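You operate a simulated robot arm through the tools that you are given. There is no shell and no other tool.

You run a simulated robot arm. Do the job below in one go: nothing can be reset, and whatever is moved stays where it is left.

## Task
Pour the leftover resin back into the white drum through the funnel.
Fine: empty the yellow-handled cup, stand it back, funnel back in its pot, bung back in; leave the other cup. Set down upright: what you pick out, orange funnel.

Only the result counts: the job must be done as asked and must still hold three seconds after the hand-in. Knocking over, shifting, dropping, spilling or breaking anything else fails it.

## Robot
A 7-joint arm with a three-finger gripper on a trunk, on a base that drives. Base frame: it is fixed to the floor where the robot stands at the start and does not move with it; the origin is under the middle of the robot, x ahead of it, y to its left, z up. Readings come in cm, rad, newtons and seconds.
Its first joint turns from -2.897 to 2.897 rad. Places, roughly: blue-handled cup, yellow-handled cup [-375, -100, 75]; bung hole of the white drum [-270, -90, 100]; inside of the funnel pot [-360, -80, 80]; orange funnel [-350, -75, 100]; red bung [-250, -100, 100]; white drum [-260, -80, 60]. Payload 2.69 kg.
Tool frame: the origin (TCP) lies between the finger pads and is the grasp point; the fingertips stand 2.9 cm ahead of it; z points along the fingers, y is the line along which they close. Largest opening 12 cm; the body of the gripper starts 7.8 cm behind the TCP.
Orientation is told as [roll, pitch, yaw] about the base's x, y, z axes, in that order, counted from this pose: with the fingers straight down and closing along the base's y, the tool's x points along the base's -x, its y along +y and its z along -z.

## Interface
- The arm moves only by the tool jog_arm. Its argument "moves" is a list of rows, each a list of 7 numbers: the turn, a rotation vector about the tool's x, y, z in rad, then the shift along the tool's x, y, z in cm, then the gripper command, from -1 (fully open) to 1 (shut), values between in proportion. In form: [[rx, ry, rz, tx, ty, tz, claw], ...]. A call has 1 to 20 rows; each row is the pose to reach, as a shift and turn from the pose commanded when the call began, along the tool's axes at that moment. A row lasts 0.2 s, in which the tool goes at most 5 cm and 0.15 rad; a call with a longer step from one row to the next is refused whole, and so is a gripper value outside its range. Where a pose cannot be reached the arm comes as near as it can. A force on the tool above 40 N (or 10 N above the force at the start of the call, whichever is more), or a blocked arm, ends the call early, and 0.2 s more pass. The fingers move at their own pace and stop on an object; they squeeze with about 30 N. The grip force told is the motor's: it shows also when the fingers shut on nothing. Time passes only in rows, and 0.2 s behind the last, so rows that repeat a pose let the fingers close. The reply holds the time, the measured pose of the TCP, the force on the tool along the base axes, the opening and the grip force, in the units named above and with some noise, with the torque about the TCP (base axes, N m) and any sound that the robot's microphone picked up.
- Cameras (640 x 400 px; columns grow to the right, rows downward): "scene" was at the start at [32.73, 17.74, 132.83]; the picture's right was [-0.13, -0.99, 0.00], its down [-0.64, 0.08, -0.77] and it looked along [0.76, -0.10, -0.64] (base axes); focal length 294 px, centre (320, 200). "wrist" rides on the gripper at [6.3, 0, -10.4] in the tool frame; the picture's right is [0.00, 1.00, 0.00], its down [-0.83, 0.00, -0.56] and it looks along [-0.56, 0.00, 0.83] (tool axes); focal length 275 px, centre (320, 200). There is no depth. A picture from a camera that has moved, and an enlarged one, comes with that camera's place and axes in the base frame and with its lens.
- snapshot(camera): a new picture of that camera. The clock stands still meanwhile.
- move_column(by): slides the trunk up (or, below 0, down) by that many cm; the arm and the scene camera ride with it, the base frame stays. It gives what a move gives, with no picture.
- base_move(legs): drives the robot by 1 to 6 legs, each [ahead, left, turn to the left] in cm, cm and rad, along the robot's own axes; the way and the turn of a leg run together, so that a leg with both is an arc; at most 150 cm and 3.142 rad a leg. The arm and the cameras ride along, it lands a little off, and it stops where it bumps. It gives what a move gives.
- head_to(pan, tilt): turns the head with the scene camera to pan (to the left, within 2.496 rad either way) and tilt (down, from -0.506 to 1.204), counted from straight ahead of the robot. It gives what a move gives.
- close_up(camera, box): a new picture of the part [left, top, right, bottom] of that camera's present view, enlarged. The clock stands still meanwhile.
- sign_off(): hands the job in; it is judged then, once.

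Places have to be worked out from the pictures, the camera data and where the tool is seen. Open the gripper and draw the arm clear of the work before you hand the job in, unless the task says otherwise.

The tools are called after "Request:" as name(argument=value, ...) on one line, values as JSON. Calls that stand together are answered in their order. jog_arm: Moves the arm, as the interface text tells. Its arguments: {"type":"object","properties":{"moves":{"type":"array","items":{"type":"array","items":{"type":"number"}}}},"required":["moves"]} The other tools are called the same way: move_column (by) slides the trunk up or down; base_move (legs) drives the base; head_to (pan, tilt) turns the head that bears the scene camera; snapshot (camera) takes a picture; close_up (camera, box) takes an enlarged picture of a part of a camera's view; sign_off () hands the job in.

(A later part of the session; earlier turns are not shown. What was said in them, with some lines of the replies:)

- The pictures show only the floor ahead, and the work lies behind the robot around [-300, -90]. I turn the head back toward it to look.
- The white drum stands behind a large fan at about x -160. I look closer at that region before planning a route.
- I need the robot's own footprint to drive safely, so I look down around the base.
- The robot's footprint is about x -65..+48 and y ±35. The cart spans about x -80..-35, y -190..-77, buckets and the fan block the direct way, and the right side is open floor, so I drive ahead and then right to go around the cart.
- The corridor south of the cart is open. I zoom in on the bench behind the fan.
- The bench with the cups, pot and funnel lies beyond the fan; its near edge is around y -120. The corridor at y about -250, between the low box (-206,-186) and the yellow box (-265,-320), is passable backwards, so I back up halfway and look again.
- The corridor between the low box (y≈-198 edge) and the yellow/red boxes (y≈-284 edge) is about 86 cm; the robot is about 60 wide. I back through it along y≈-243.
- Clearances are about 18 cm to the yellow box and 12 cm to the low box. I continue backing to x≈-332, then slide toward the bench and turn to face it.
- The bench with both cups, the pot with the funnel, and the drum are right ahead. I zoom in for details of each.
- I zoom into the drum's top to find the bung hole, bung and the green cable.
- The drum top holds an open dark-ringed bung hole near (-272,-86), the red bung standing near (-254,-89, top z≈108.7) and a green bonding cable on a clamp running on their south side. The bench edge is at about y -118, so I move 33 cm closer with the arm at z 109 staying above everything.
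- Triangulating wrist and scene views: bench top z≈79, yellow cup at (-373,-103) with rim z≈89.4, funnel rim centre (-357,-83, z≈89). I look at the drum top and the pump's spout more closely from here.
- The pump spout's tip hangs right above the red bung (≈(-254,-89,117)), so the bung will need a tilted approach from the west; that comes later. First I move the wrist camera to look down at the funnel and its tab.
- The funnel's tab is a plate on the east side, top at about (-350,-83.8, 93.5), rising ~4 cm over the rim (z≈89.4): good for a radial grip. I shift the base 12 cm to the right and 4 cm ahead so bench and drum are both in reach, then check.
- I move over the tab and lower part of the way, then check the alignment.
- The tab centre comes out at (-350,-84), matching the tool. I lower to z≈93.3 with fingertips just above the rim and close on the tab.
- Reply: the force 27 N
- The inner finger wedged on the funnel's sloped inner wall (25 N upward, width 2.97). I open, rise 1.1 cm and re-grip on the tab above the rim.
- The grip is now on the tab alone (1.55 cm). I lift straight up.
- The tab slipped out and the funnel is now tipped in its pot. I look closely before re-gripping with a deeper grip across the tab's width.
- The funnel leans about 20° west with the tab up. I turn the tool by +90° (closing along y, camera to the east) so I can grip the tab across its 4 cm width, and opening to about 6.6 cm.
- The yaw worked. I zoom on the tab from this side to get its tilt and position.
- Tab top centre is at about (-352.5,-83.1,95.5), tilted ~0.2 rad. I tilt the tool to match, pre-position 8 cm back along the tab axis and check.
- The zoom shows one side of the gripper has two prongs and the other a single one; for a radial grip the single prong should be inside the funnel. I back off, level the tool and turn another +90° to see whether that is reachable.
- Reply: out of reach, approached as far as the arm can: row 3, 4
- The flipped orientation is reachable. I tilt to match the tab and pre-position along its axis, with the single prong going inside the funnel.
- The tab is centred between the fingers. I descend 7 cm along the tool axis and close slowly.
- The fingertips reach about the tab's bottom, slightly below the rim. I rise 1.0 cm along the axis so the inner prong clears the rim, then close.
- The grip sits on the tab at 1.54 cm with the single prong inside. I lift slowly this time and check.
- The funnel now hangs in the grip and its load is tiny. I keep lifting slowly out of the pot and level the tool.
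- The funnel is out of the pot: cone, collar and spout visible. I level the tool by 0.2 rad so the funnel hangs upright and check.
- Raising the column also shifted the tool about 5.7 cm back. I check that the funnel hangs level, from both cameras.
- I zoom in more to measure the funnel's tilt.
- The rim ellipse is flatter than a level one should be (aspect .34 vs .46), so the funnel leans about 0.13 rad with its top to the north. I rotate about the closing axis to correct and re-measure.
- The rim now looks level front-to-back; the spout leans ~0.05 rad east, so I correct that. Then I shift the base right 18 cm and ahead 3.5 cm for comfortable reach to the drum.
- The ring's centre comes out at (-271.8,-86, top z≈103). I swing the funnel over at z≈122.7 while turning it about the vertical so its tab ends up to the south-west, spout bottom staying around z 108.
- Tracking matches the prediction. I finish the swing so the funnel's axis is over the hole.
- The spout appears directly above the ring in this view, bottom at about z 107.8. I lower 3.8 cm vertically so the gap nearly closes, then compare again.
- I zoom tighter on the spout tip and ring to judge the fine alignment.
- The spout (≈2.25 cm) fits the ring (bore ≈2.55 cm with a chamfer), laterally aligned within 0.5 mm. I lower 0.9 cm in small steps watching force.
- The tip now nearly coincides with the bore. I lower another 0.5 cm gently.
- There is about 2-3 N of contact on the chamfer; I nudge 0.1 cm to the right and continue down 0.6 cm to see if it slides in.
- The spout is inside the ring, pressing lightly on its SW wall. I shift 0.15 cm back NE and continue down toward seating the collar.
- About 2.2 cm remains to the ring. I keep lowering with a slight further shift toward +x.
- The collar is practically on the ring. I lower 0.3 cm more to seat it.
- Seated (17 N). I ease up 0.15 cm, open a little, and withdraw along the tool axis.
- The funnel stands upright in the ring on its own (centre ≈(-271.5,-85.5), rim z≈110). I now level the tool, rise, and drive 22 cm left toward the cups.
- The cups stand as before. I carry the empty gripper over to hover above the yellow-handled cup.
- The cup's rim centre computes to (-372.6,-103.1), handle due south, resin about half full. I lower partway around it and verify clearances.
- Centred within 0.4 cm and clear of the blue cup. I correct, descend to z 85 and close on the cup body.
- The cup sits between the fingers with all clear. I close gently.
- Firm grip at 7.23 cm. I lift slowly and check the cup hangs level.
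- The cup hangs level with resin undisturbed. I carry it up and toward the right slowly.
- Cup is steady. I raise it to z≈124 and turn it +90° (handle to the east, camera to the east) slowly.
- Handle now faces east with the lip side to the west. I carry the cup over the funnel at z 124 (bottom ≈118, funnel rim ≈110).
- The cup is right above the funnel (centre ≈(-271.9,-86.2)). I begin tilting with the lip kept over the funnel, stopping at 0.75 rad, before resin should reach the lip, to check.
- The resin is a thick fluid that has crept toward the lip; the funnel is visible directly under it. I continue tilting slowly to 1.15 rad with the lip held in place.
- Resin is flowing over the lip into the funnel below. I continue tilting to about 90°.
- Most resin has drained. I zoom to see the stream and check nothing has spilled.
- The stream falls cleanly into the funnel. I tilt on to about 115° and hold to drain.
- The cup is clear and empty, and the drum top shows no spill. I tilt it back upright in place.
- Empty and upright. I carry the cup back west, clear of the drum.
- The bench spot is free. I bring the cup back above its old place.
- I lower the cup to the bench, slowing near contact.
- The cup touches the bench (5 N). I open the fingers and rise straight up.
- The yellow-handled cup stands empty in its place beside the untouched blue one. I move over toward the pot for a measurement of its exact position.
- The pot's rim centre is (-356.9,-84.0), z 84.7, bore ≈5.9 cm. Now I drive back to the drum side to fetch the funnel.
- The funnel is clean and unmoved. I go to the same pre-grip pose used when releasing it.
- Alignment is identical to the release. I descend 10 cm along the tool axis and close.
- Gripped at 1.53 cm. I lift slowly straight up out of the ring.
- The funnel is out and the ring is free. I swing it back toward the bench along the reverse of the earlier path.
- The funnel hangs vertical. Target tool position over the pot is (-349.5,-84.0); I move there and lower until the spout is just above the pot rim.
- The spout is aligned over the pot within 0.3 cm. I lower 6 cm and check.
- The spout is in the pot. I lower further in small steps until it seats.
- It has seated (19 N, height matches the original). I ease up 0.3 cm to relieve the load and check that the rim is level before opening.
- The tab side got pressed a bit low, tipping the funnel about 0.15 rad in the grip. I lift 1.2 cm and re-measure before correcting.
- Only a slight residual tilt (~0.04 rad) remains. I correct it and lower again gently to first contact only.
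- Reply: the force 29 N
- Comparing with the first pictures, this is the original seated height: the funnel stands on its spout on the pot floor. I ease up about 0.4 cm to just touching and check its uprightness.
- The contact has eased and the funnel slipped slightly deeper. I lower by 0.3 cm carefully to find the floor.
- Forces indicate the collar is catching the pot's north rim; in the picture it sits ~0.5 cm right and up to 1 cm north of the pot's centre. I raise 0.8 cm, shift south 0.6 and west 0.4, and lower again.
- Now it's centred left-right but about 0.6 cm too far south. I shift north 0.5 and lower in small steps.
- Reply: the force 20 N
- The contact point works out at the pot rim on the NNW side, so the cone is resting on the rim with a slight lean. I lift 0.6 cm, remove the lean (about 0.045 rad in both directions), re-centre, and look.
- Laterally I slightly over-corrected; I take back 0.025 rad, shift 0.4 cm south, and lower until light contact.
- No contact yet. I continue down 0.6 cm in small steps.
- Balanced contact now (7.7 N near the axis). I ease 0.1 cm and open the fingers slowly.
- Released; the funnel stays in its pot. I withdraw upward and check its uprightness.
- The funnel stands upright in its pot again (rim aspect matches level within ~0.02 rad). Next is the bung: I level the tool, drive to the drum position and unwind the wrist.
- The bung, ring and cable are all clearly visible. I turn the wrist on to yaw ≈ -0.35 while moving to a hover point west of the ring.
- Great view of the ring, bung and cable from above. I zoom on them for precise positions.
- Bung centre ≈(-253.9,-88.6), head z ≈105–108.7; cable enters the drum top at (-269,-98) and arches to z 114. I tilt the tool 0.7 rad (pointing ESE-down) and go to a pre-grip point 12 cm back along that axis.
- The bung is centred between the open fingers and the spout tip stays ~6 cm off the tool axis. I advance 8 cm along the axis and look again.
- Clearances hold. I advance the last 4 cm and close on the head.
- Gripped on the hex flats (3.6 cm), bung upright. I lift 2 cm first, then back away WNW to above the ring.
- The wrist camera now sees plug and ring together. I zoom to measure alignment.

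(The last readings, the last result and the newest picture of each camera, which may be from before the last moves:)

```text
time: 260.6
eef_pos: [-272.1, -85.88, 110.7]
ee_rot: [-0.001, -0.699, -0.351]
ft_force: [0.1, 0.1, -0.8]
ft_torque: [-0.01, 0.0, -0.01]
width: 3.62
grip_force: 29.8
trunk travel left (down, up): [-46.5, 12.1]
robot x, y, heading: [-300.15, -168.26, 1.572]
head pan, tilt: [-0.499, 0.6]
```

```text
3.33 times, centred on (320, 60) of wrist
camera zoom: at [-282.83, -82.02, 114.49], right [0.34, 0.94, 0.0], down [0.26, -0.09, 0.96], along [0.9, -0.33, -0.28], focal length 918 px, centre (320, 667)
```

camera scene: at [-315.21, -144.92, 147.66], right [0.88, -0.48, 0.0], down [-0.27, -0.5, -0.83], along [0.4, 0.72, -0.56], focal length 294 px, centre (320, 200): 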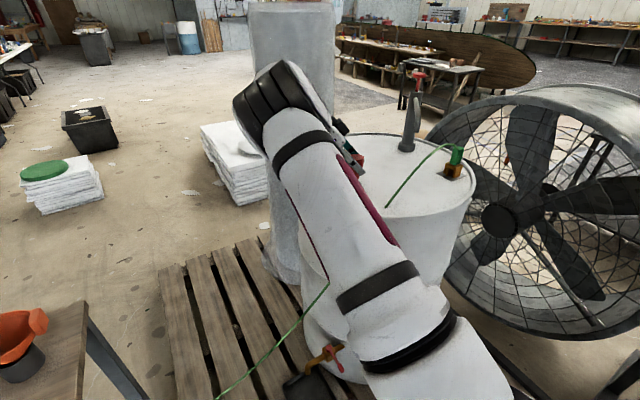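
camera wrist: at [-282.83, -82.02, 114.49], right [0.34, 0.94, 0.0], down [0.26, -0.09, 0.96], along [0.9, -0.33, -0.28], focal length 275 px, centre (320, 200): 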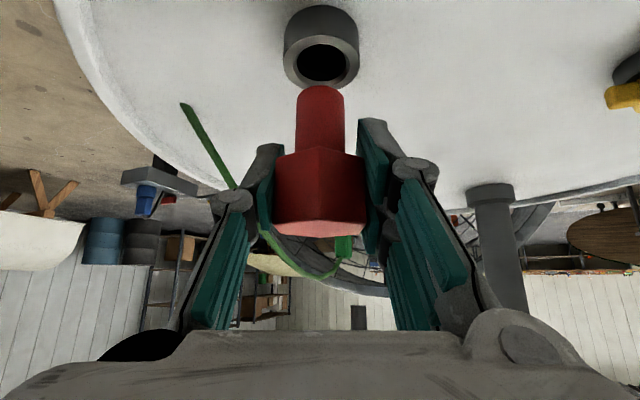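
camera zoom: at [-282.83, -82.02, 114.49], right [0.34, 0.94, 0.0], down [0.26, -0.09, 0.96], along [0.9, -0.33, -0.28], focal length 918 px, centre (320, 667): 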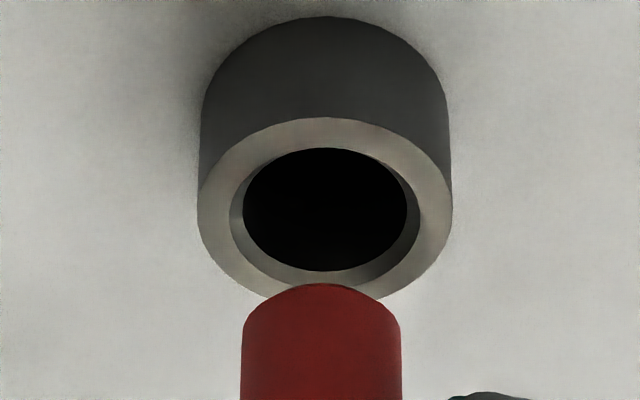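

Laterally the plug is within 0.6 mm of the ring's centre. I lower 1.6 cm vertically and compare again.

Request:
jog_arm(moves=[[0, 0, 0, 0.32, 0.06, 0.38, 1], [0, 0, 0, 0.7, 0.06, 0.83, 1], [0, 0, 0, 1.03, 0.06, 1.22, 1], [0, 0, 0, 1.03, 0.06, 1.22, 1]])

Request:
close_up(camera="wrist", box=[260, 0, 380, 120])

```text
time: 261.6
eef_pos: [-272.02, -85.77, 108.9]
ee_rot: [-0.001, -0.702, -0.351]
ft_force: [-0.1, -0.7, -0.3]
ft_torque: [-0.03, -0.04, 0.01]
width: 3.65
grip_force: 30.3
trunk travel left (down, up): [-46.5, 12.1]
robot x, y, heading: [-300.3, -168.36, 1.572]
head pan, tilt: [-0.499, 0.6]
```

```text
3.33 times, centred on (320, 60) of wrist
camera zoom: at [-282.86, -81.96, 112.85], right [0.34, 0.94, 0.0], down [0.26, -0.09, 0.96], along [0.9, -0.33, -0.28], focal length 918 px, centre (320, 667)
```

zoom: 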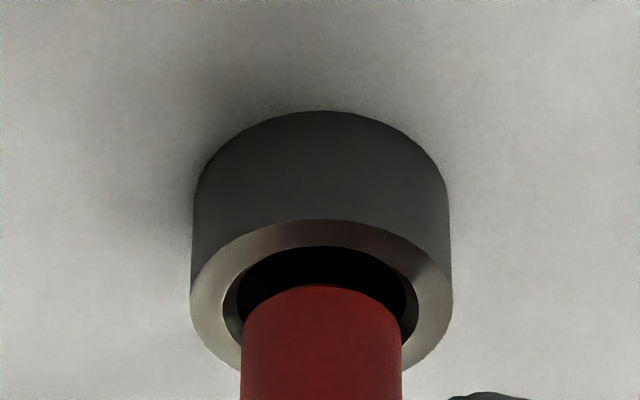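

The plug (≈2.46 cm) must enter the ≈2.58 cm bore (chamfered). It appears ~0.25 cm too far along the approach direction, so I shift back 0.25 and lower 0.3.

Request:
jog_arm(moves=[[0, 0, 0, 0.19, 0, -0.16, 1], [0, 0, 0, 0.29, 0, -0.05, 1], [0, 0, 0, 0.38, 0, 0.07, 1], [0, 0, 0, 0.38, 0, 0.07, 1]])

Request:
close_up(camera="wrist", box=[260, 0, 380, 120])

```text
time: 262.6
eef_pos: [-272.26, -85.64, 108.64]
ee_rot: [-0.001, -0.699, -0.352]
ft_force: [-0.2, -0.3, -0.2]
ft_torque: [0.0, 0.04, 0.0]
width: 3.6
grip_force: 30.0
trunk travel left (down, up): [-46.5, 12.1]
robot x, y, heading: [-300.33, -168.52, 1.573]
head pan, tilt: [-0.499, 0.6]
```

```text
3.33 times, centred on (320, 60) of wrist
camera zoom: at [-283.09, -81.87, 112.53], right [0.34, 0.94, 0.0], down [0.26, -0.09, 0.96], along [0.9, -0.33, -0.28], focal length 918 px, centre (320, 667)
```

zoom: 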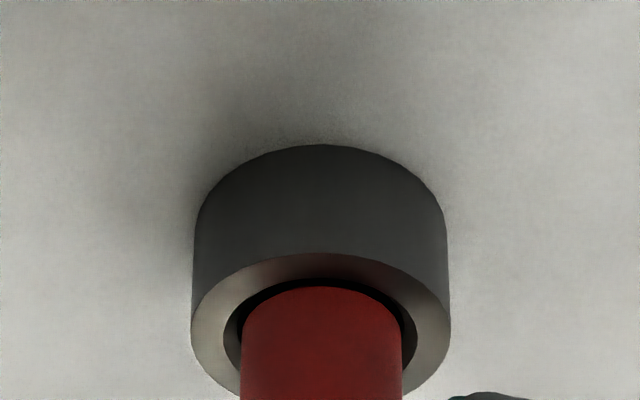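

Now plug and bore coincide at ring-top level. I lower 0.5 cm gently, watching the force.

Request:
jog_arm(moves=[[0, 0, 0, 0.1, 0, 0.11, 1], [0, 0, 0, 0.19, 0, 0.23, 1], [0, 0, 0, 0.32, 0, 0.38, 1], [0, 0, 0, 0.32, 0, 0.38, 1]])

Request:
close_up(camera="wrist", box=[260, 0, 380, 120])

```text
time: 263.6
eef_pos: [-272.08, -85.83, 108.21]
ee_rot: [0.002, -0.7, -0.353]
ft_force: [7.5, -3.4, 11.9]
ft_torque: [-0.12, -0.25, -0.05]
width: 3.63
grip_force: 29.7
trunk travel left (down, up): [-46.5, 12.1]
robot x, y, heading: [-299.98, -168.34, 1.569]
head pan, tilt: [-0.499, 0.6]
```

```text
3.33 times, centred on (320, 60) of wrist
camera zoom: at [-282.93, -81.9, 112.17], right [0.34, 0.94, 0.0], down [0.26, -0.09, 0.96], along [0.9, -0.33, -0.28], focal length 918 px, centre (320, 667)
```

zoom: 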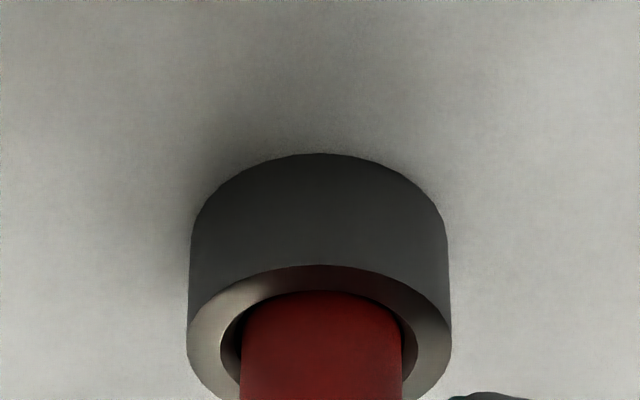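

The reaction pushes along +f, so the plug rides on the near chamfer. I shift +f 0.2 cm and press down slightly more.

Request:
jog_arm(moves=[[0, 0, 0, -0.15, 0, 0.13, 1], [0, 0, 0, -0.15, 0, 0.13, 1], [0, 0, 0, -0.02, 0, 0.28, 1], [0, 0, 0, 0.1, 0, 0.43, 1], [0, 0, 0, 0.1, 0, 0.43, 1]])

Request:
close_up(camera="wrist", box=[260, 0, 380, 120])

```text
time: 264.8
eef_pos: [-272.03, -85.7, 107.74]
ee_rot: [-0.001, -0.7, -0.35]
ft_force: [7.4, -3.7, 2.5]
ft_torque: [-0.12, -0.32, 0.0]
width: 3.6
grip_force: 29.7
trunk travel left (down, up): [-46.5, 12.1]
robot x, y, heading: [-300.02, -167.91, 1.568]
head pan, tilt: [-0.499, 0.6]
```

```text
3.33 times, centred on (320, 60) of wrist
camera zoom: at [-282.88, -81.92, 111.62], right [0.34, 0.94, 0.0], down [0.26, -0.09, 0.96], along [0.9, -0.33, -0.28], focal length 918 px, centre (320, 667)
```

zoom: 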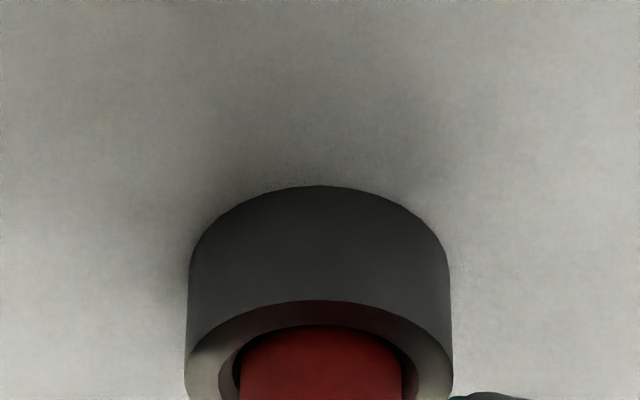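

The plug is inside the bore. I shift 0.15 cm more along +f to relieve the side load and continue down.

Request:
jog_arm(moves=[[0, 0, 0, -0.11, 0, 0.1, 1], [0, 0, 0, 0.08, 0, 0.33, 1], [0, 0, 0, 0.27, 0, 0.56, 1], [0, 0, 0, 0.4, 0, 0.71, 1], [0, 0, 0, 0.53, 0, 0.86, 1], [0, 0, 0, 0.53, 0, 0.86, 1]])

Request:
snapshot(camera="wrist")

```text
time: 266.2
eef_pos: [-272.1, -85.71, 106.77]
ee_rot: [0.003, -0.7, -0.352]
ft_force: [-1.9, 4.7, 10.6]
ft_torque: [0.29, -0.04, 0.18]
width: 3.63
grip_force: 30.0
trunk travel left (down, up): [-46.5, 12.1]
robot x, y, heading: [-300.07, -168.18, 1.569]
head pan, tilt: [-0.499, 0.6]
```

```text
taken
camera wrist: at [-282.84, -81.91, 110.74], right [0.34, 0.94, 0.0], down [0.26, -0.09, 0.96], along [0.9, -0.33, -0.28], focal length 275 px, centre (320, 200)
```

wrist: 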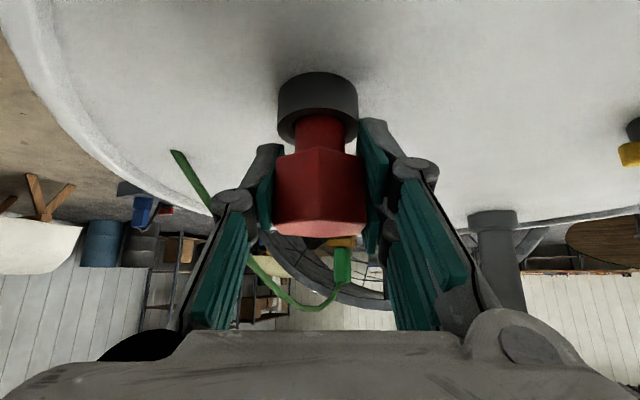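

Half inserted; a small side load points north. I shift 0.1 cm that way and keep lowering in small steps.

Request:
jog_arm(moves=[[0, 0, 0, 0.06, 0.1, -0.05, 1], [0, 0, 0, 0.19, 0.1, 0.1, 1], [0, 0, 0, 0.32, 0.1, 0.25, 1], [0, 0, 0, 0.45, 0.1, 0.41, 1], [0, 0, 0, 0.58, 0.1, 0.56, 1], [0, 0, 0, 0.58, 0.1, 0.56, 1]])

Request:
close_up(camera="wrist", box=[240, 60, 400, 260])

```text
time: 267.6
eef_pos: [-271.92, -85.66, 106.05]
ee_rot: [0.004, -0.701, -0.353]
ft_force: [6.4, 9.0, 21.1]
ft_torque: [0.25, -0.39, 0.19]
width: 3.7
grip_force: 29.9
trunk travel left (down, up): [-46.5, 12.1]
robot x, y, heading: [-300.28, -168.29, 1.576]
head pan, tilt: [-0.499, 0.6]
```

```text
2.00 times, centred on (320, 160) of wrist
camera zoom: at [-282.73, -81.87, 109.97], right [0.34, 0.94, 0.0], down [0.26, -0.09, 0.96], along [0.9, -0.33, -0.28], focal length 551 px, centre (320, 280)
```

zoom: 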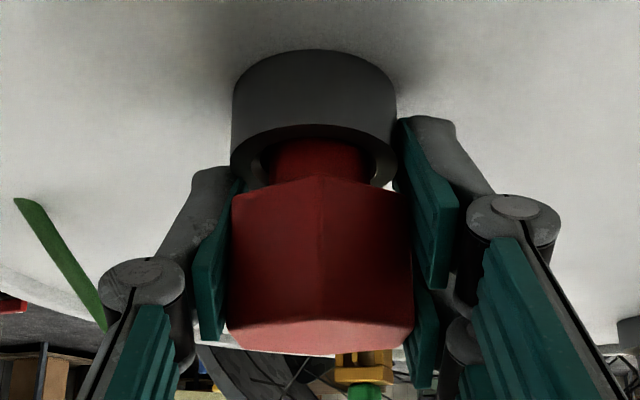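

The lower prong of the double finger is now meeting the ring's edge, so I can't carry the bung fully down in this grip; about 1 cm of plug remains. I ease up slightly and open so the bung can drop home, then look.

Request:
jog_arm(moves=[[0, 0, 0, -0.08, -0.05, -0.1, 1], [0, 0, 0, -0.08, -0.05, -0.1, 0.35], [0, 0, 0, -0.08, -0.05, -0.1, 0.2], [0, 0, 0, -0.08, -0.05, -0.1, 0.05], [0, 0, 0, -0.08, -0.05, -0.1, 0.0], [0, 0, 0, -0.08, -0.05, -0.1, 0.0]])

Request:
snapshot(camera="wrist")

Request:
close_up(camera="wrist", box=[240, 60, 400, 260])

```text
time: 269.0
eef_pos: [-271.91, -85.76, 106.02]
ee_rot: [0.0, -0.699, -0.352]
ft_force: [-0.2, 0.5, -0.6]
ft_torque: [-0.02, 0.0, -0.02]
width: 5.99
grip_force: 0.1
trunk travel left (down, up): [-46.5, 12.1]
robot x, y, heading: [-300.51, -168.6, 1.574]
head pan, tilt: [-0.499, 0.6]
```

```text
taken
camera wrist: at [-282.83, -81.9, 109.97], right [0.34, 0.94, 0.0], down [0.26, -0.09, 0.96], along [0.9, -0.33, -0.28], focal length 275 px, centre (320, 200)
```

wrist: 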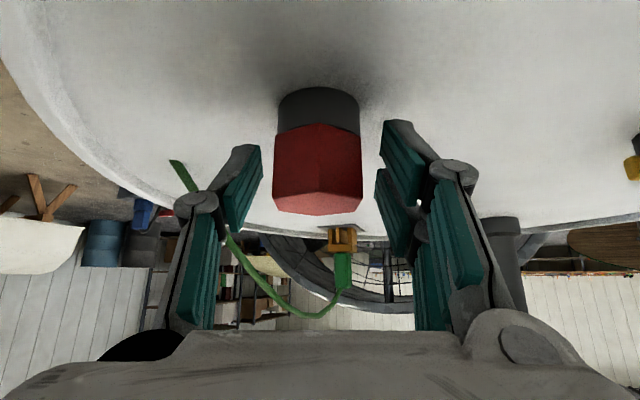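

```text
2.00 times, centred on (320, 160) of wrist
camera zoom: at [-282.83, -81.9, 109.97], right [0.34, 0.94, 0.0], down [0.26, -0.09, 0.96], along [0.9, -0.33, -0.28], focal length 551 px, centre (320, 280)
```

zoom: 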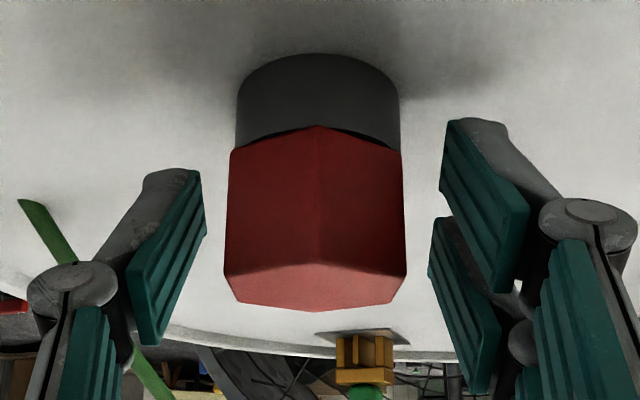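

The bung dropped home: its head sits on the ring. I withdraw along the tool axis and check from the scene camera.

Request:
jog_arm(moves=[[0, 0, 0, 0, 0, -1.5, 0], [0, 0, 0, 0, 0, -4, 0], [0, 0, 0, 0, 0, -8, 0], [0, 0, 0, 0, 0, -12, 0], [0, 0, 0, 0, 0, -16, 0], [0, 0, 0, 0, 0, -18, 0], [0, 0, 0, 0, 0, -18, 0]])

Request:
snapshot(camera="wrist")

Request:
close_up(camera="wrist", box=[250, 60, 390, 200])

```text
time: 270.6
eef_pos: [-282.93, -81.69, 119.78]
ee_rot: [-0.002, -0.699, -0.351]
ft_force: [0.2, 0.2, 1.2]
ft_torque: [0.01, -0.01, -0.03]
width: 6.01
grip_force: 0.2
trunk travel left (down, up): [-46.5, 12.1]
robot x, y, heading: [-300.29, -168.31, 1.571]
head pan, tilt: [-0.499, 0.6]
```

```text
taken
camera wrist: at [-293.74, -77.93, 123.72], right [0.34, 0.94, 0.0], down [0.26, -0.09, 0.96], along [0.9, -0.33, -0.28], focal length 275 px, centre (320, 200)
```

wrist: 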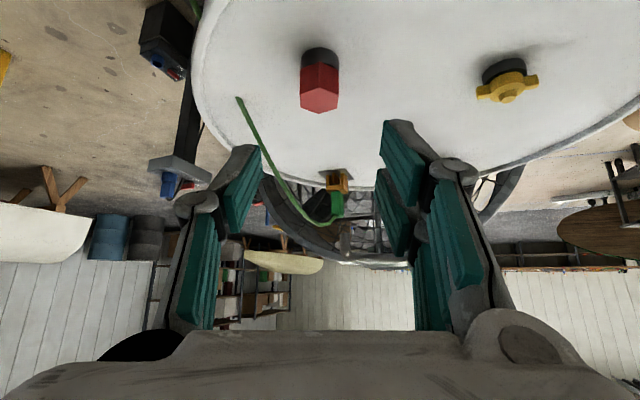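

```text
2.86 times, centred on (320, 130) of wrist
camera zoom: at [-293.74, -77.93, 123.72], right [0.34, 0.94, 0.0], down [0.26, -0.09, 0.96], along [0.9, -0.33, -0.28], focal length 786 px, centre (320, 400)
```

zoom: 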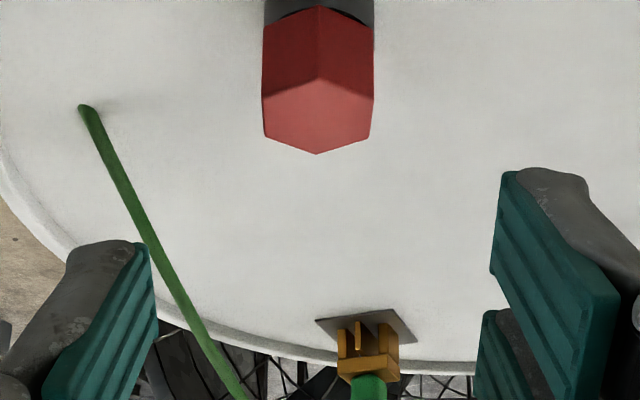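

The bung looks fully seated. I level the tool and move the arm clear to the west for a final check from the scene camera.

Request:
jog_arm(moves=[[0, 0.07, 0, 2.1, -1.2, -2.6, 0], [0, 0.14, 0, 4.3, -2.4, -5.2, 0], [0, 0.21, 0, 6.4, -3.6, -7.7, -0.3], [0, 0.28, 0, 8.5, -4.8, -10.3, -0.6], [0, 0.35, 0, 10.6, -6, -12.9, -1], [0, 0.42, 0, 12.8, -7.2, -15.5, -1], [0, 0.49, 0, 14.9, -8.4, -18, -1], [0, 0.56, 0, 17, -9.6, -20.6, -1], [0, 0.63, 0, 19.2, -10.8, -23.2, -1], [0, 0.7, 0, 21.3, -12, -25.8, -1], [0, 0.7, 0, 21.3, -12, -25.8, -1]])

Request:
snapshot(camera="scene")

Request:
close_up(camera="scene", box=[300, 110, 480, 230])

Request:
close_up(camera="scene", box=[330, 155, 380, 205])

```text
time: 273.0
eef_pos: [-317.9, -81.67, 125.9]
ee_rot: [0.0, 0.0, -0.352]
ft_force: [-0.1, 0.3, 0.6]
ft_torque: [0.0, 0.02, 0.01]
width: 12.0
grip_force: 0.0
trunk travel left (down, up): [-46.5, 12.1]
robot x, y, heading: [-300.45, -168.02, 1.568]
head pan, tilt: [-0.499, 0.6]
```

```text
taken
camera scene: at [-315.21, -144.92, 147.66], right [0.88, -0.48, 0.0], down [-0.27, -0.5, -0.83], along [0.4, 0.72, -0.56], focal length 294 px, centre (320, 200)
```

scene: 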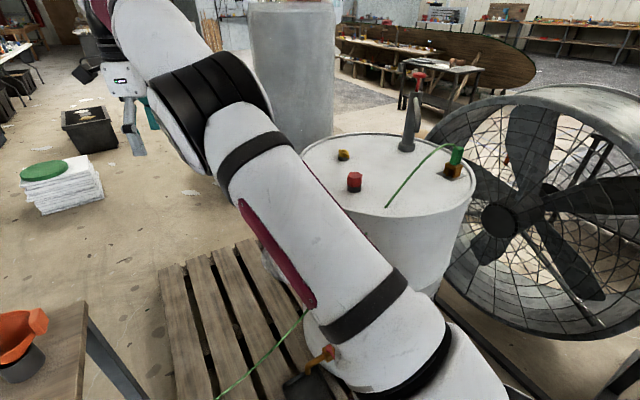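

```text
3.33 times, centred on (390, 170) of scene
camera zoom: at [-315.21, -144.92, 147.66], right [0.88, -0.48, 0.0], down [-0.27, -0.5, -0.83], along [0.4, 0.72, -0.56], focal length 980 px, centre (87, 300)
```

zoom: 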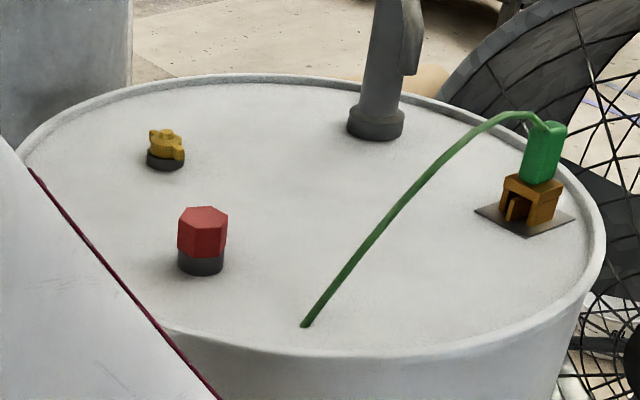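

```text
8.00 times, centred on (355, 180) of scene
camera zoom: at [-315.21, -144.92, 147.66], right [0.88, -0.48, 0.0], down [-0.27, -0.5, -0.83], along [0.4, 0.72, -0.56], focal length 2351 px, centre (40, 360)
```

zoom: 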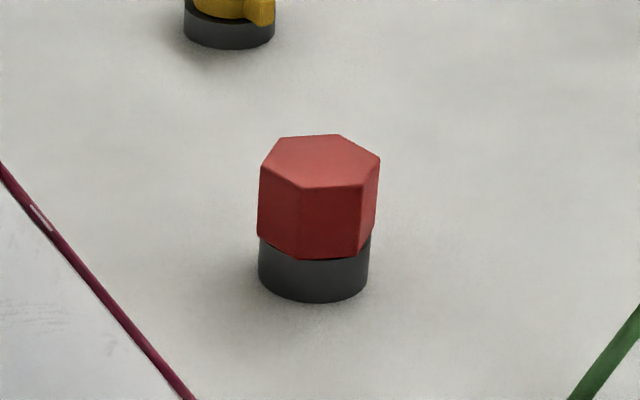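

The bung is in the ring, but I estimate a ~0.2 cm gap under its head. I close the gripper and press it gently from straight above to be sure it is home.

Request:
jog_arm(moves=[[0, 0, 0, -3, 0.8, 0, 0], [0, 0, 0, -7.5, 2, 0, 0.5], [0, 0, 0, -12, 3.2, 0, 1], [0, 0, 0, -16.5, 4.4, 0, 1], [0, 0, 0, -21, 5.6, 0, 1], [0, 0, 0, -25.5, 6.8, 0, 1], [0, 0, 0, -30, 8, 0, 1], [0, 0, 0, -34.5, 9.2, 0, 1], [0, 0, 0, -39, 10.4, 1, 1], [0, 0, 0, -42.5, 11.3, 3, 1], [0, 0, 0, -44.6, 11.8, 6, 1], [0, 0, 0, -44.6, 11.8, 10, 1], [0, 0, 0, -44.6, 11.8, 10, 1]])

Request:
snapshot(camera="wrist")

Request:
close_up(camera="scene", box=[300, 90, 440, 220])

```text
time: 275.8
eef_pos: [-271.93, -86.01, 115.71]
ee_rot: [0.001, -0.001, -0.351]
ft_force: [0.0, -0.7, 0.1]
ft_torque: [0.0, -0.01, 0.0]
width: 0.0
grip_force: 28.6
trunk travel left (down, up): [-46.5, 12.1]
robot x, y, heading: [-300.24, -168.28, 1.571]
head pan, tilt: [-0.499, 0.6]
```

```text
taken
camera wrist: at [-277.86, -83.89, 126.15], right [0.34, 0.94, 0.0], down [0.78, -0.28, 0.56], along [0.52, -0.19, -0.83], focal length 275 px, centre (320, 200)
```

wrist: 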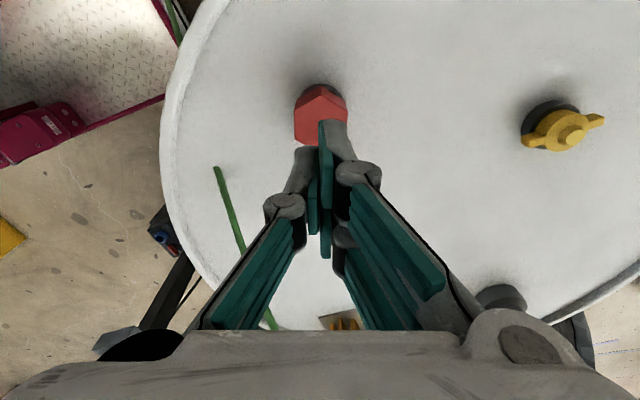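

```text
3.08 times, centred on (370, 155) of scene
camera zoom: at [-315.19, -144.92, 147.66], right [0.88, -0.48, 0.0], down [-0.27, -0.5, -0.83], along [0.4, 0.72, -0.56], focal length 904 px, centre (166, 338)
```

zoom: 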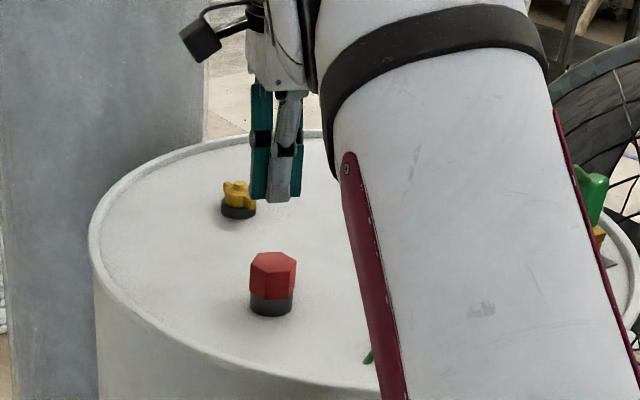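

The closed fingertips are right above the bung. I lower to near contact, then press in small steps.

Request:
jog_arm(moves=[[0, 0, 0, 0, 0, 2, 1], [0, 0, 0, 0, 0, 4, 1], [0, 0, 0, 0, 0, 5, 1], [0, 0, 0, 0, 0, 5.4, 1], [0, 0, 0, 0, 0, 5.7, 1], [0, 0, 0, 0, 0, 5.7, 1]])

Request:
close_up(camera="scene", box=[320, 120, 400, 200])

```text
time: 277.2
eef_pos: [-271.87, -86.0, 110.07]
ee_rot: [-0.001, 0.0, -0.352]
ft_force: [-0.1, -0.5, 0.5]
ft_torque: [-0.02, -0.01, -0.02]
width: 0.0
grip_force: 28.7
trunk travel left (down, up): [-46.5, 12.1]
robot x, y, heading: [-300.06, -168.24, 1.572]
head pan, tilt: [-0.499, 0.6]
```

```text
5.00 times, centred on (360, 160) of scene
camera zoom: at [-315.2, -144.92, 147.66], right [0.88, -0.48, 0.0], down [-0.27, -0.5, -0.83], along [0.4, 0.72, -0.56], focal length 1469 px, centre (120, 400)
```

zoom: 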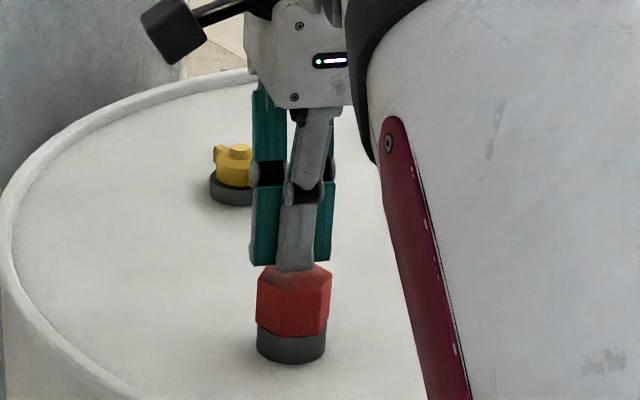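

Request:
jog_arm(moves=[[0, 0, 0, 0, 0, 0.2, 1], [0, 0, 0, 0, 0, 0.4, 1], [0, 0, 0, 0, 0, 0.5, 1], [0, 0, 0, 0, 0, 0.5, 1]])

```text
time: 278.2
eef_pos: [-272.08, -86.05, 109.52]
ee_rot: [0.001, 0.001, -0.35]
ft_force: [0.2, 0.9, -0.4]
ft_torque: [0.02, -0.01, -0.01]
width: 0.02
grip_force: 28.8
trunk travel left (down, up): [-46.5, 12.1]
robot x, y, heading: [-300.03, -168.53, 1.568]
head pan, tilt: [-0.499, 0.6]
```

No contact yet at z 109.5. I continue down in small steps, watching the force.

Request:
jog_arm(moves=[[0, 0, 0, 0, 0, 0.2, 1], [0, 0, 0, 0, 0, 0.4, 1], [0, 0, 0, 0, 0, 0.5, 1], [0, 0, 0, 0, 0, 0.5, 1]])

Request:
close_up(camera="scene", box=[330, 140, 380, 190])

```text
time: 279.2
eef_pos: [-272.05, -85.98, 109.26]
ee_rot: [0.003, -0.001, -0.349]
ft_force: [-2.4, -0.2, 20.1]
ft_torque: [-0.01, 0.08, 0.0]
width: 0.6
grip_force: 28.1
trunk travel left (down, up): [-46.5, 12.1]
robot x, y, heading: [-300.21, -168.31, 1.572]
head pan, tilt: [-0.499, 0.6]
```

```text
8.00 times, centred on (355, 165) of scene
camera zoom: at [-315.24, -145.01, 147.68], right [0.88, -0.48, 0.0], down [-0.27, -0.5, -0.83], along [0.4, 0.72, -0.56], focal length 2351 px, centre (40, 480)
```

zoom: 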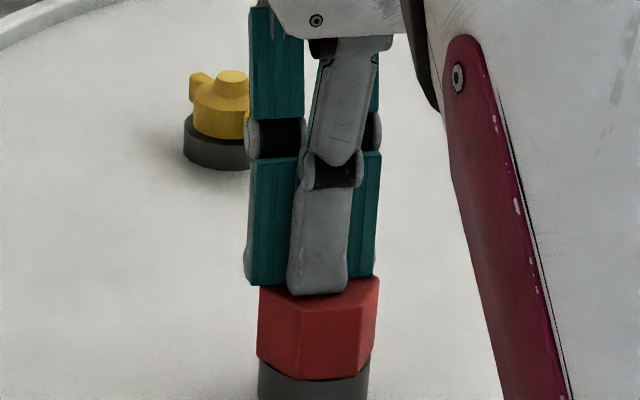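

20 N of press and it holds firm: the bung is home. I rise, move clear, and open the gripper.

Request:
jog_arm(moves=[[0, 0, 0, 0, 0, -1, 1], [0, 0, 0, 0, 0, -4, 1], [0, 0, 0, 0, 0, -8, 1], [0, 0, 0, 0, 0, -12, 1], [0, 0, 0, 0, 0, -15, 1], [0, 0, 0, 4.5, -1.2, -15, 1], [0, 0, 0, 9, -2.4, -15, 1], [0, 0, 0, 13.5, -3.6, -15, 1], [0, 0, 0, 18, -4.8, -15, 1], [0, 0, 0, 22.5, -6, -15, 0.5], [0, 0, 0, 27, -7.2, -15, 0], [0, 0, 0, 31.5, -8.4, -15, -0.5], [0, 0, 0, 36, -9.6, -15, -1], [0, 0, 0, 36, -9.6, -15, -1]])

Request:
close_up(camera="scene", box=[300, 110, 480, 230])

Request:
head_to(pan=0.7, tilt=0.6)

Request:
snapshot(camera="scene")

Request:
close_up(camera="scene", box=[180, 120, 420, 290])

```text
time: 282.2
eef_pos: [-309.21, -82.33, 123.98]
ee_rot: [0.0, 0.0, -0.35]
ft_force: [-0.2, 0.3, -0.1]
ft_torque: [-0.01, -0.05, -0.02]
width: 12.0
grip_force: 0.1
trunk travel left (down, up): [-46.5, 12.1]
robot x, y, heading: [-299.79, -168.25, 1.57]
head pan, tilt: [-0.499, 0.6]
```

```text
3.33 times, centred on (390, 170) of scene
camera zoom: at [-315.21, -144.93, 147.66], right [0.88, -0.48, 0.0], down [-0.27, -0.5, -0.83], along [0.4, 0.72, -0.56], focal length 980 px, centre (87, 300)
```

zoom: 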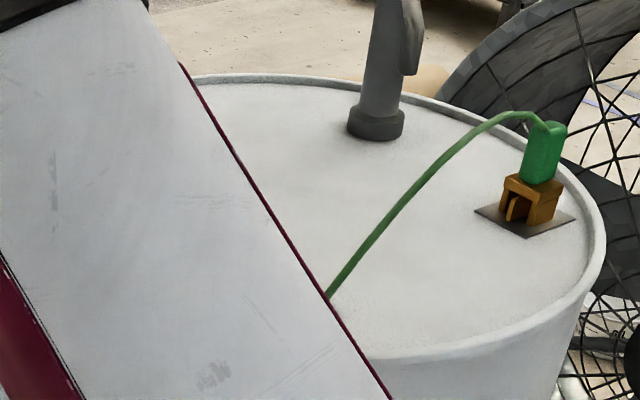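

```text
time: 283.6
eef_pos: [-309.14, -82.45, 124.03]
ee_rot: [0.002, 0.0, -0.351]
ft_force: [-0.1, 0.5, 0.0]
ft_torque: [-0.03, -0.02, 0.03]
width: 12.0
grip_force: 0.0
trunk travel left (down, up): [-46.5, 12.1]
robot x, y, heading: [-300.28, -168.53, 1.575]
head pan, tilt: [0.7, 0.6]
```

```text
taken
camera scene: at [-325.13, -145.91, 147.66], right [0.77, 0.64, 0.0], down [0.36, -0.43, -0.83], along [-0.53, 0.63, -0.56], focal length 294 px, centre (320, 200)
```

scene: 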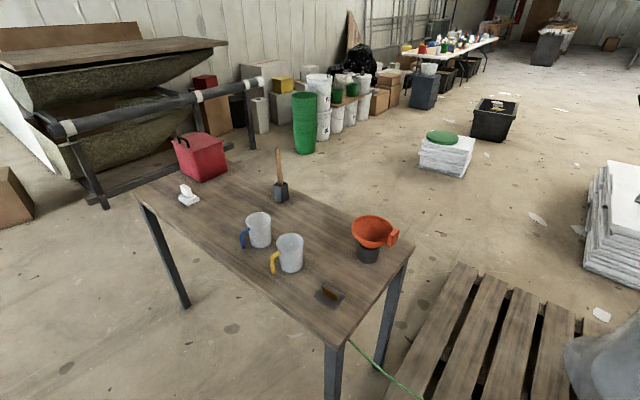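

```text
2.35 times, centred on (300, 205) of scene
camera zoom: at [-325.13, -145.91, 147.66], right [0.77, 0.64, 0.0], down [0.36, -0.43, -0.83], along [-0.53, 0.63, -0.56], focal length 691 px, centre (367, 188)
```

zoom: 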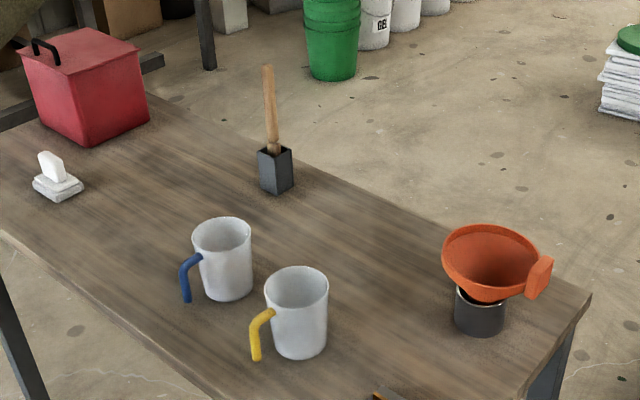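

From this angle the funnel might lean a little toward its tab. I zoom in to measure before handing in.

Request:
close_up(camera="scene", box=[340, 200, 410, 275])

Request:
head_to(pan=0.62, tilt=0.65)

Request:
head_to(pan=0.5, tilt=0.7)

Request:
snapshot(camera="scene")

Request:
close_up(camera="scene", box=[270, 160, 350, 240])

```text
5.33 times, centred on (375, 238) of scene
camera zoom: at [-325.13, -145.91, 147.66], right [0.77, 0.64, 0.0], down [0.36, -0.43, -0.83], along [-0.53, 0.63, -0.56], focal length 1567 px, centre (27, 0)
```

zoom: 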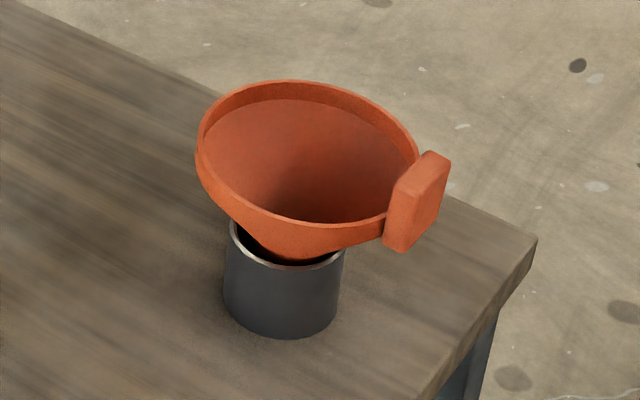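

```text
time: 284.2
eef_pos: [-309.09, -82.52, 124.02]
ee_rot: [0.001, -0.001, -0.351]
ft_force: [-0.5, -1.2, 0.6]
ft_torque: [0.01, 0.01, 0.02]
width: 12.0
grip_force: 0.0
trunk travel left (down, up): [-46.5, 12.1]
robot x, y, heading: [-300.57, -168.44, 1.571]
head pan, tilt: [0.62, 0.649]
```

```text
time: 284.9
eef_pos: [-309.22, -82.43, 124.03]
ee_rot: [-0.001, -0.001, -0.351]
ft_force: [-0.7, -0.4, -0.2]
ft_torque: [0.04, 0.03, -0.04]
width: 12.0
grip_force: 0.1
trunk travel left (down, up): [-46.5, 12.1]
robot x, y, heading: [-300.26, -168.36, 1.569]
head pan, tilt: [0.499, 0.7]
```

```text
taken
camera scene: at [-323.51, -145.22, 146.8], right [0.88, 0.48, 0.0], down [0.31, -0.57, -0.77], along [-0.37, 0.67, -0.64], focal length 294 px, centre (320, 200)
```

scene: 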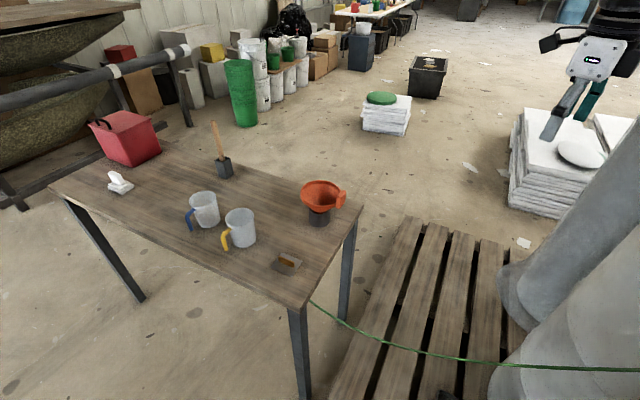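

```text
5.00 times, centred on (310, 200) of scene
camera zoom: at [-323.51, -145.22, 146.8], right [0.88, 0.48, 0.0], down [0.31, -0.57, -0.77], along [-0.37, 0.67, -0.64], focal length 1469 px, centre (370, 200)
```

zoom: 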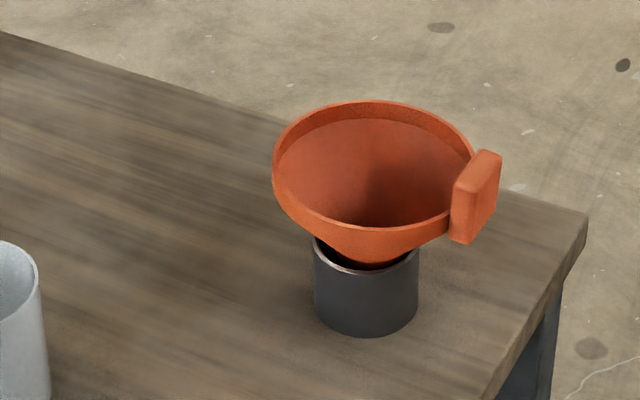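

Tab edges and rim put the funnel within about 3–4° of vertical, seated in its pot; both cups stand in place. I back the robot 20 cm so the open gripper is well clear, and take a last look at the drum.

Request:
base_move(legs=[[-20, 0, 0]])

Request:
head_to(pan=-0.5, tilt=0.5)

Request:
snapshot(camera="scene")

Request:
head_to(pan=0.4, tilt=0.55)

Request:
snapshot(camera="scene")

Request:
close_up(camera="scene", box=[190, 140, 380, 270])

```text
time: 286.5
eef_pos: [-309.23, -102.6, 124.01]
ee_rot: [0.0, 0.001, -0.351]
ft_force: [-0.6, -0.1, 0.1]
ft_torque: [-0.01, 0.0, -0.03]
width: 12.01
grip_force: 0.1
trunk travel left (down, up): [-46.5, 12.1]
robot x, y, heading: [-300.44, -188.28, 1.569]
head pan, tilt: [0.499, 0.7]
```

```text
time: 287.8
eef_pos: [-309.29, -102.7, 124.01]
ee_rot: [0.0, 0.001, -0.351]
ft_force: [0.7, -0.1, -0.8]
ft_torque: [0.0, 0.0, -0.01]
width: 12.0
grip_force: 0.1
trunk travel left (down, up): [-46.5, 12.1]
robot x, y, heading: [-300.14, -188.56, 1.571]
head pan, tilt: [-0.499, 0.499]
```

```text
taken
camera scene: at [-315.11, -164.81, 148.57], right [0.88, -0.48, 0.0], down [-0.23, -0.42, -0.88], along [0.42, 0.77, -0.48], focal length 294 px, centre (320, 200)
```

scene: 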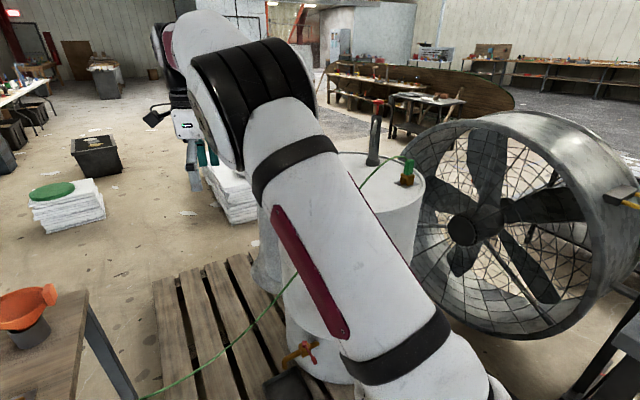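

```text
time: 289.0
eef_pos: [-309.23, -102.49, 124.03]
ee_rot: [-0.001, 0.001, -0.351]
ft_force: [-0.2, 0.0, 0.5]
ft_torque: [-0.01, 0.01, -0.02]
width: 12.0
grip_force: 0.0
trunk travel left (down, up): [-46.5, 12.1]
robot x, y, heading: [-300.7, -188.33, 1.574]
head pan, tilt: [0.4, 0.55]
```

```text
taken
camera scene: at [-322.94, -164.54, 148.11], right [0.92, 0.39, 0.0], down [0.2, -0.48, -0.85], along [-0.33, 0.79, -0.52], focal length 294 px, centre (320, 200)
```

scene: 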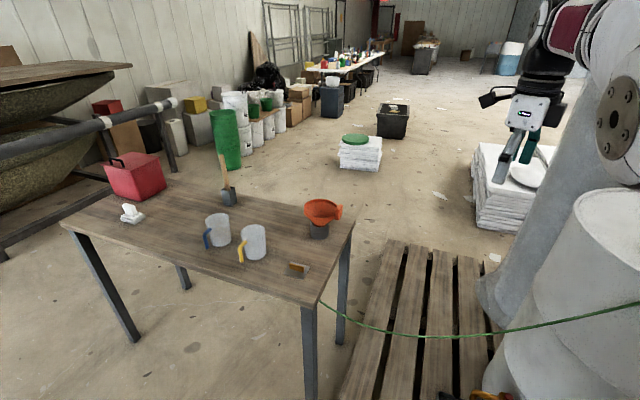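

```text
3.08 times, centred on (285, 205) of scene
camera zoom: at [-322.94, -164.54, 148.11], right [0.92, 0.39, 0.0], down [0.2, -0.48, -0.85], along [-0.33, 0.79, -0.52], focal length 904 px, centre (428, 185)
```

zoom: 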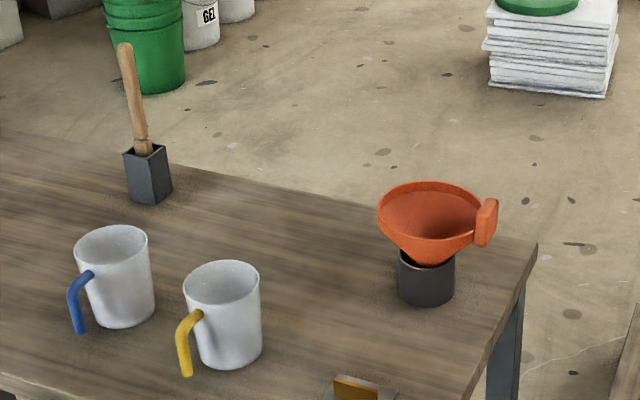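

One tighter look at the funnel from this nearly head-on angle to quantify any lean.

Request:
close_up(camera="scene", box=[295, 190, 350, 245])

```text
7.27 times, centred on (322, 218) of scene
camera zoom: at [-322.94, -164.54, 148.11], right [0.92, 0.39, 0.0], down [0.2, -0.48, -0.85], along [-0.33, 0.79, -0.52], focal length 2137 px, centre (302, 73)
```

zoom: 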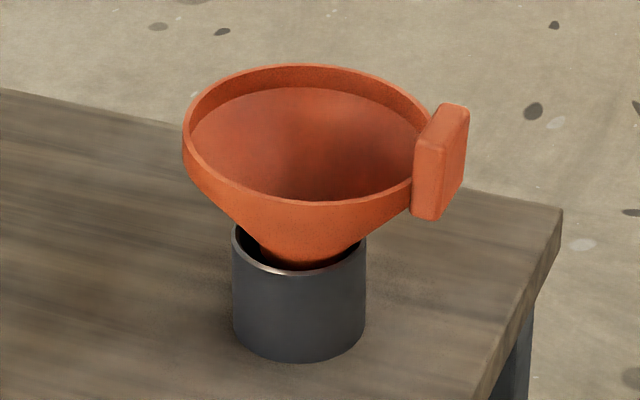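

Request:
sign_off()

```text
The job is handed in.
```

The leftover resin from the yellow-handled cup is back in the white drum, and I've handed the job in. The result has not come back yet.

- **Yellow-handled cup:** I poured it out through the funnel until it looked empty. It stands upright back in its place on the bench.
- **Funnel:** it is back in its pot, leaning about 3° towards its tab. My first grip on it slipped, which tipped it inside the pot. I gripped it again, and nothing fell.
- **Red bung:** it is back in the bung hole and held firm when I pressed it with about 20 N.
- **Everything else:** I saw no spill on the drum top. The blue-handled cup, the cable, the pump and the yellow bung looked untouched in my pictures. My very last picture of the drum was partly hidden by the arm.

The gripper is open, and I backed the robot 20 cm away from the work.
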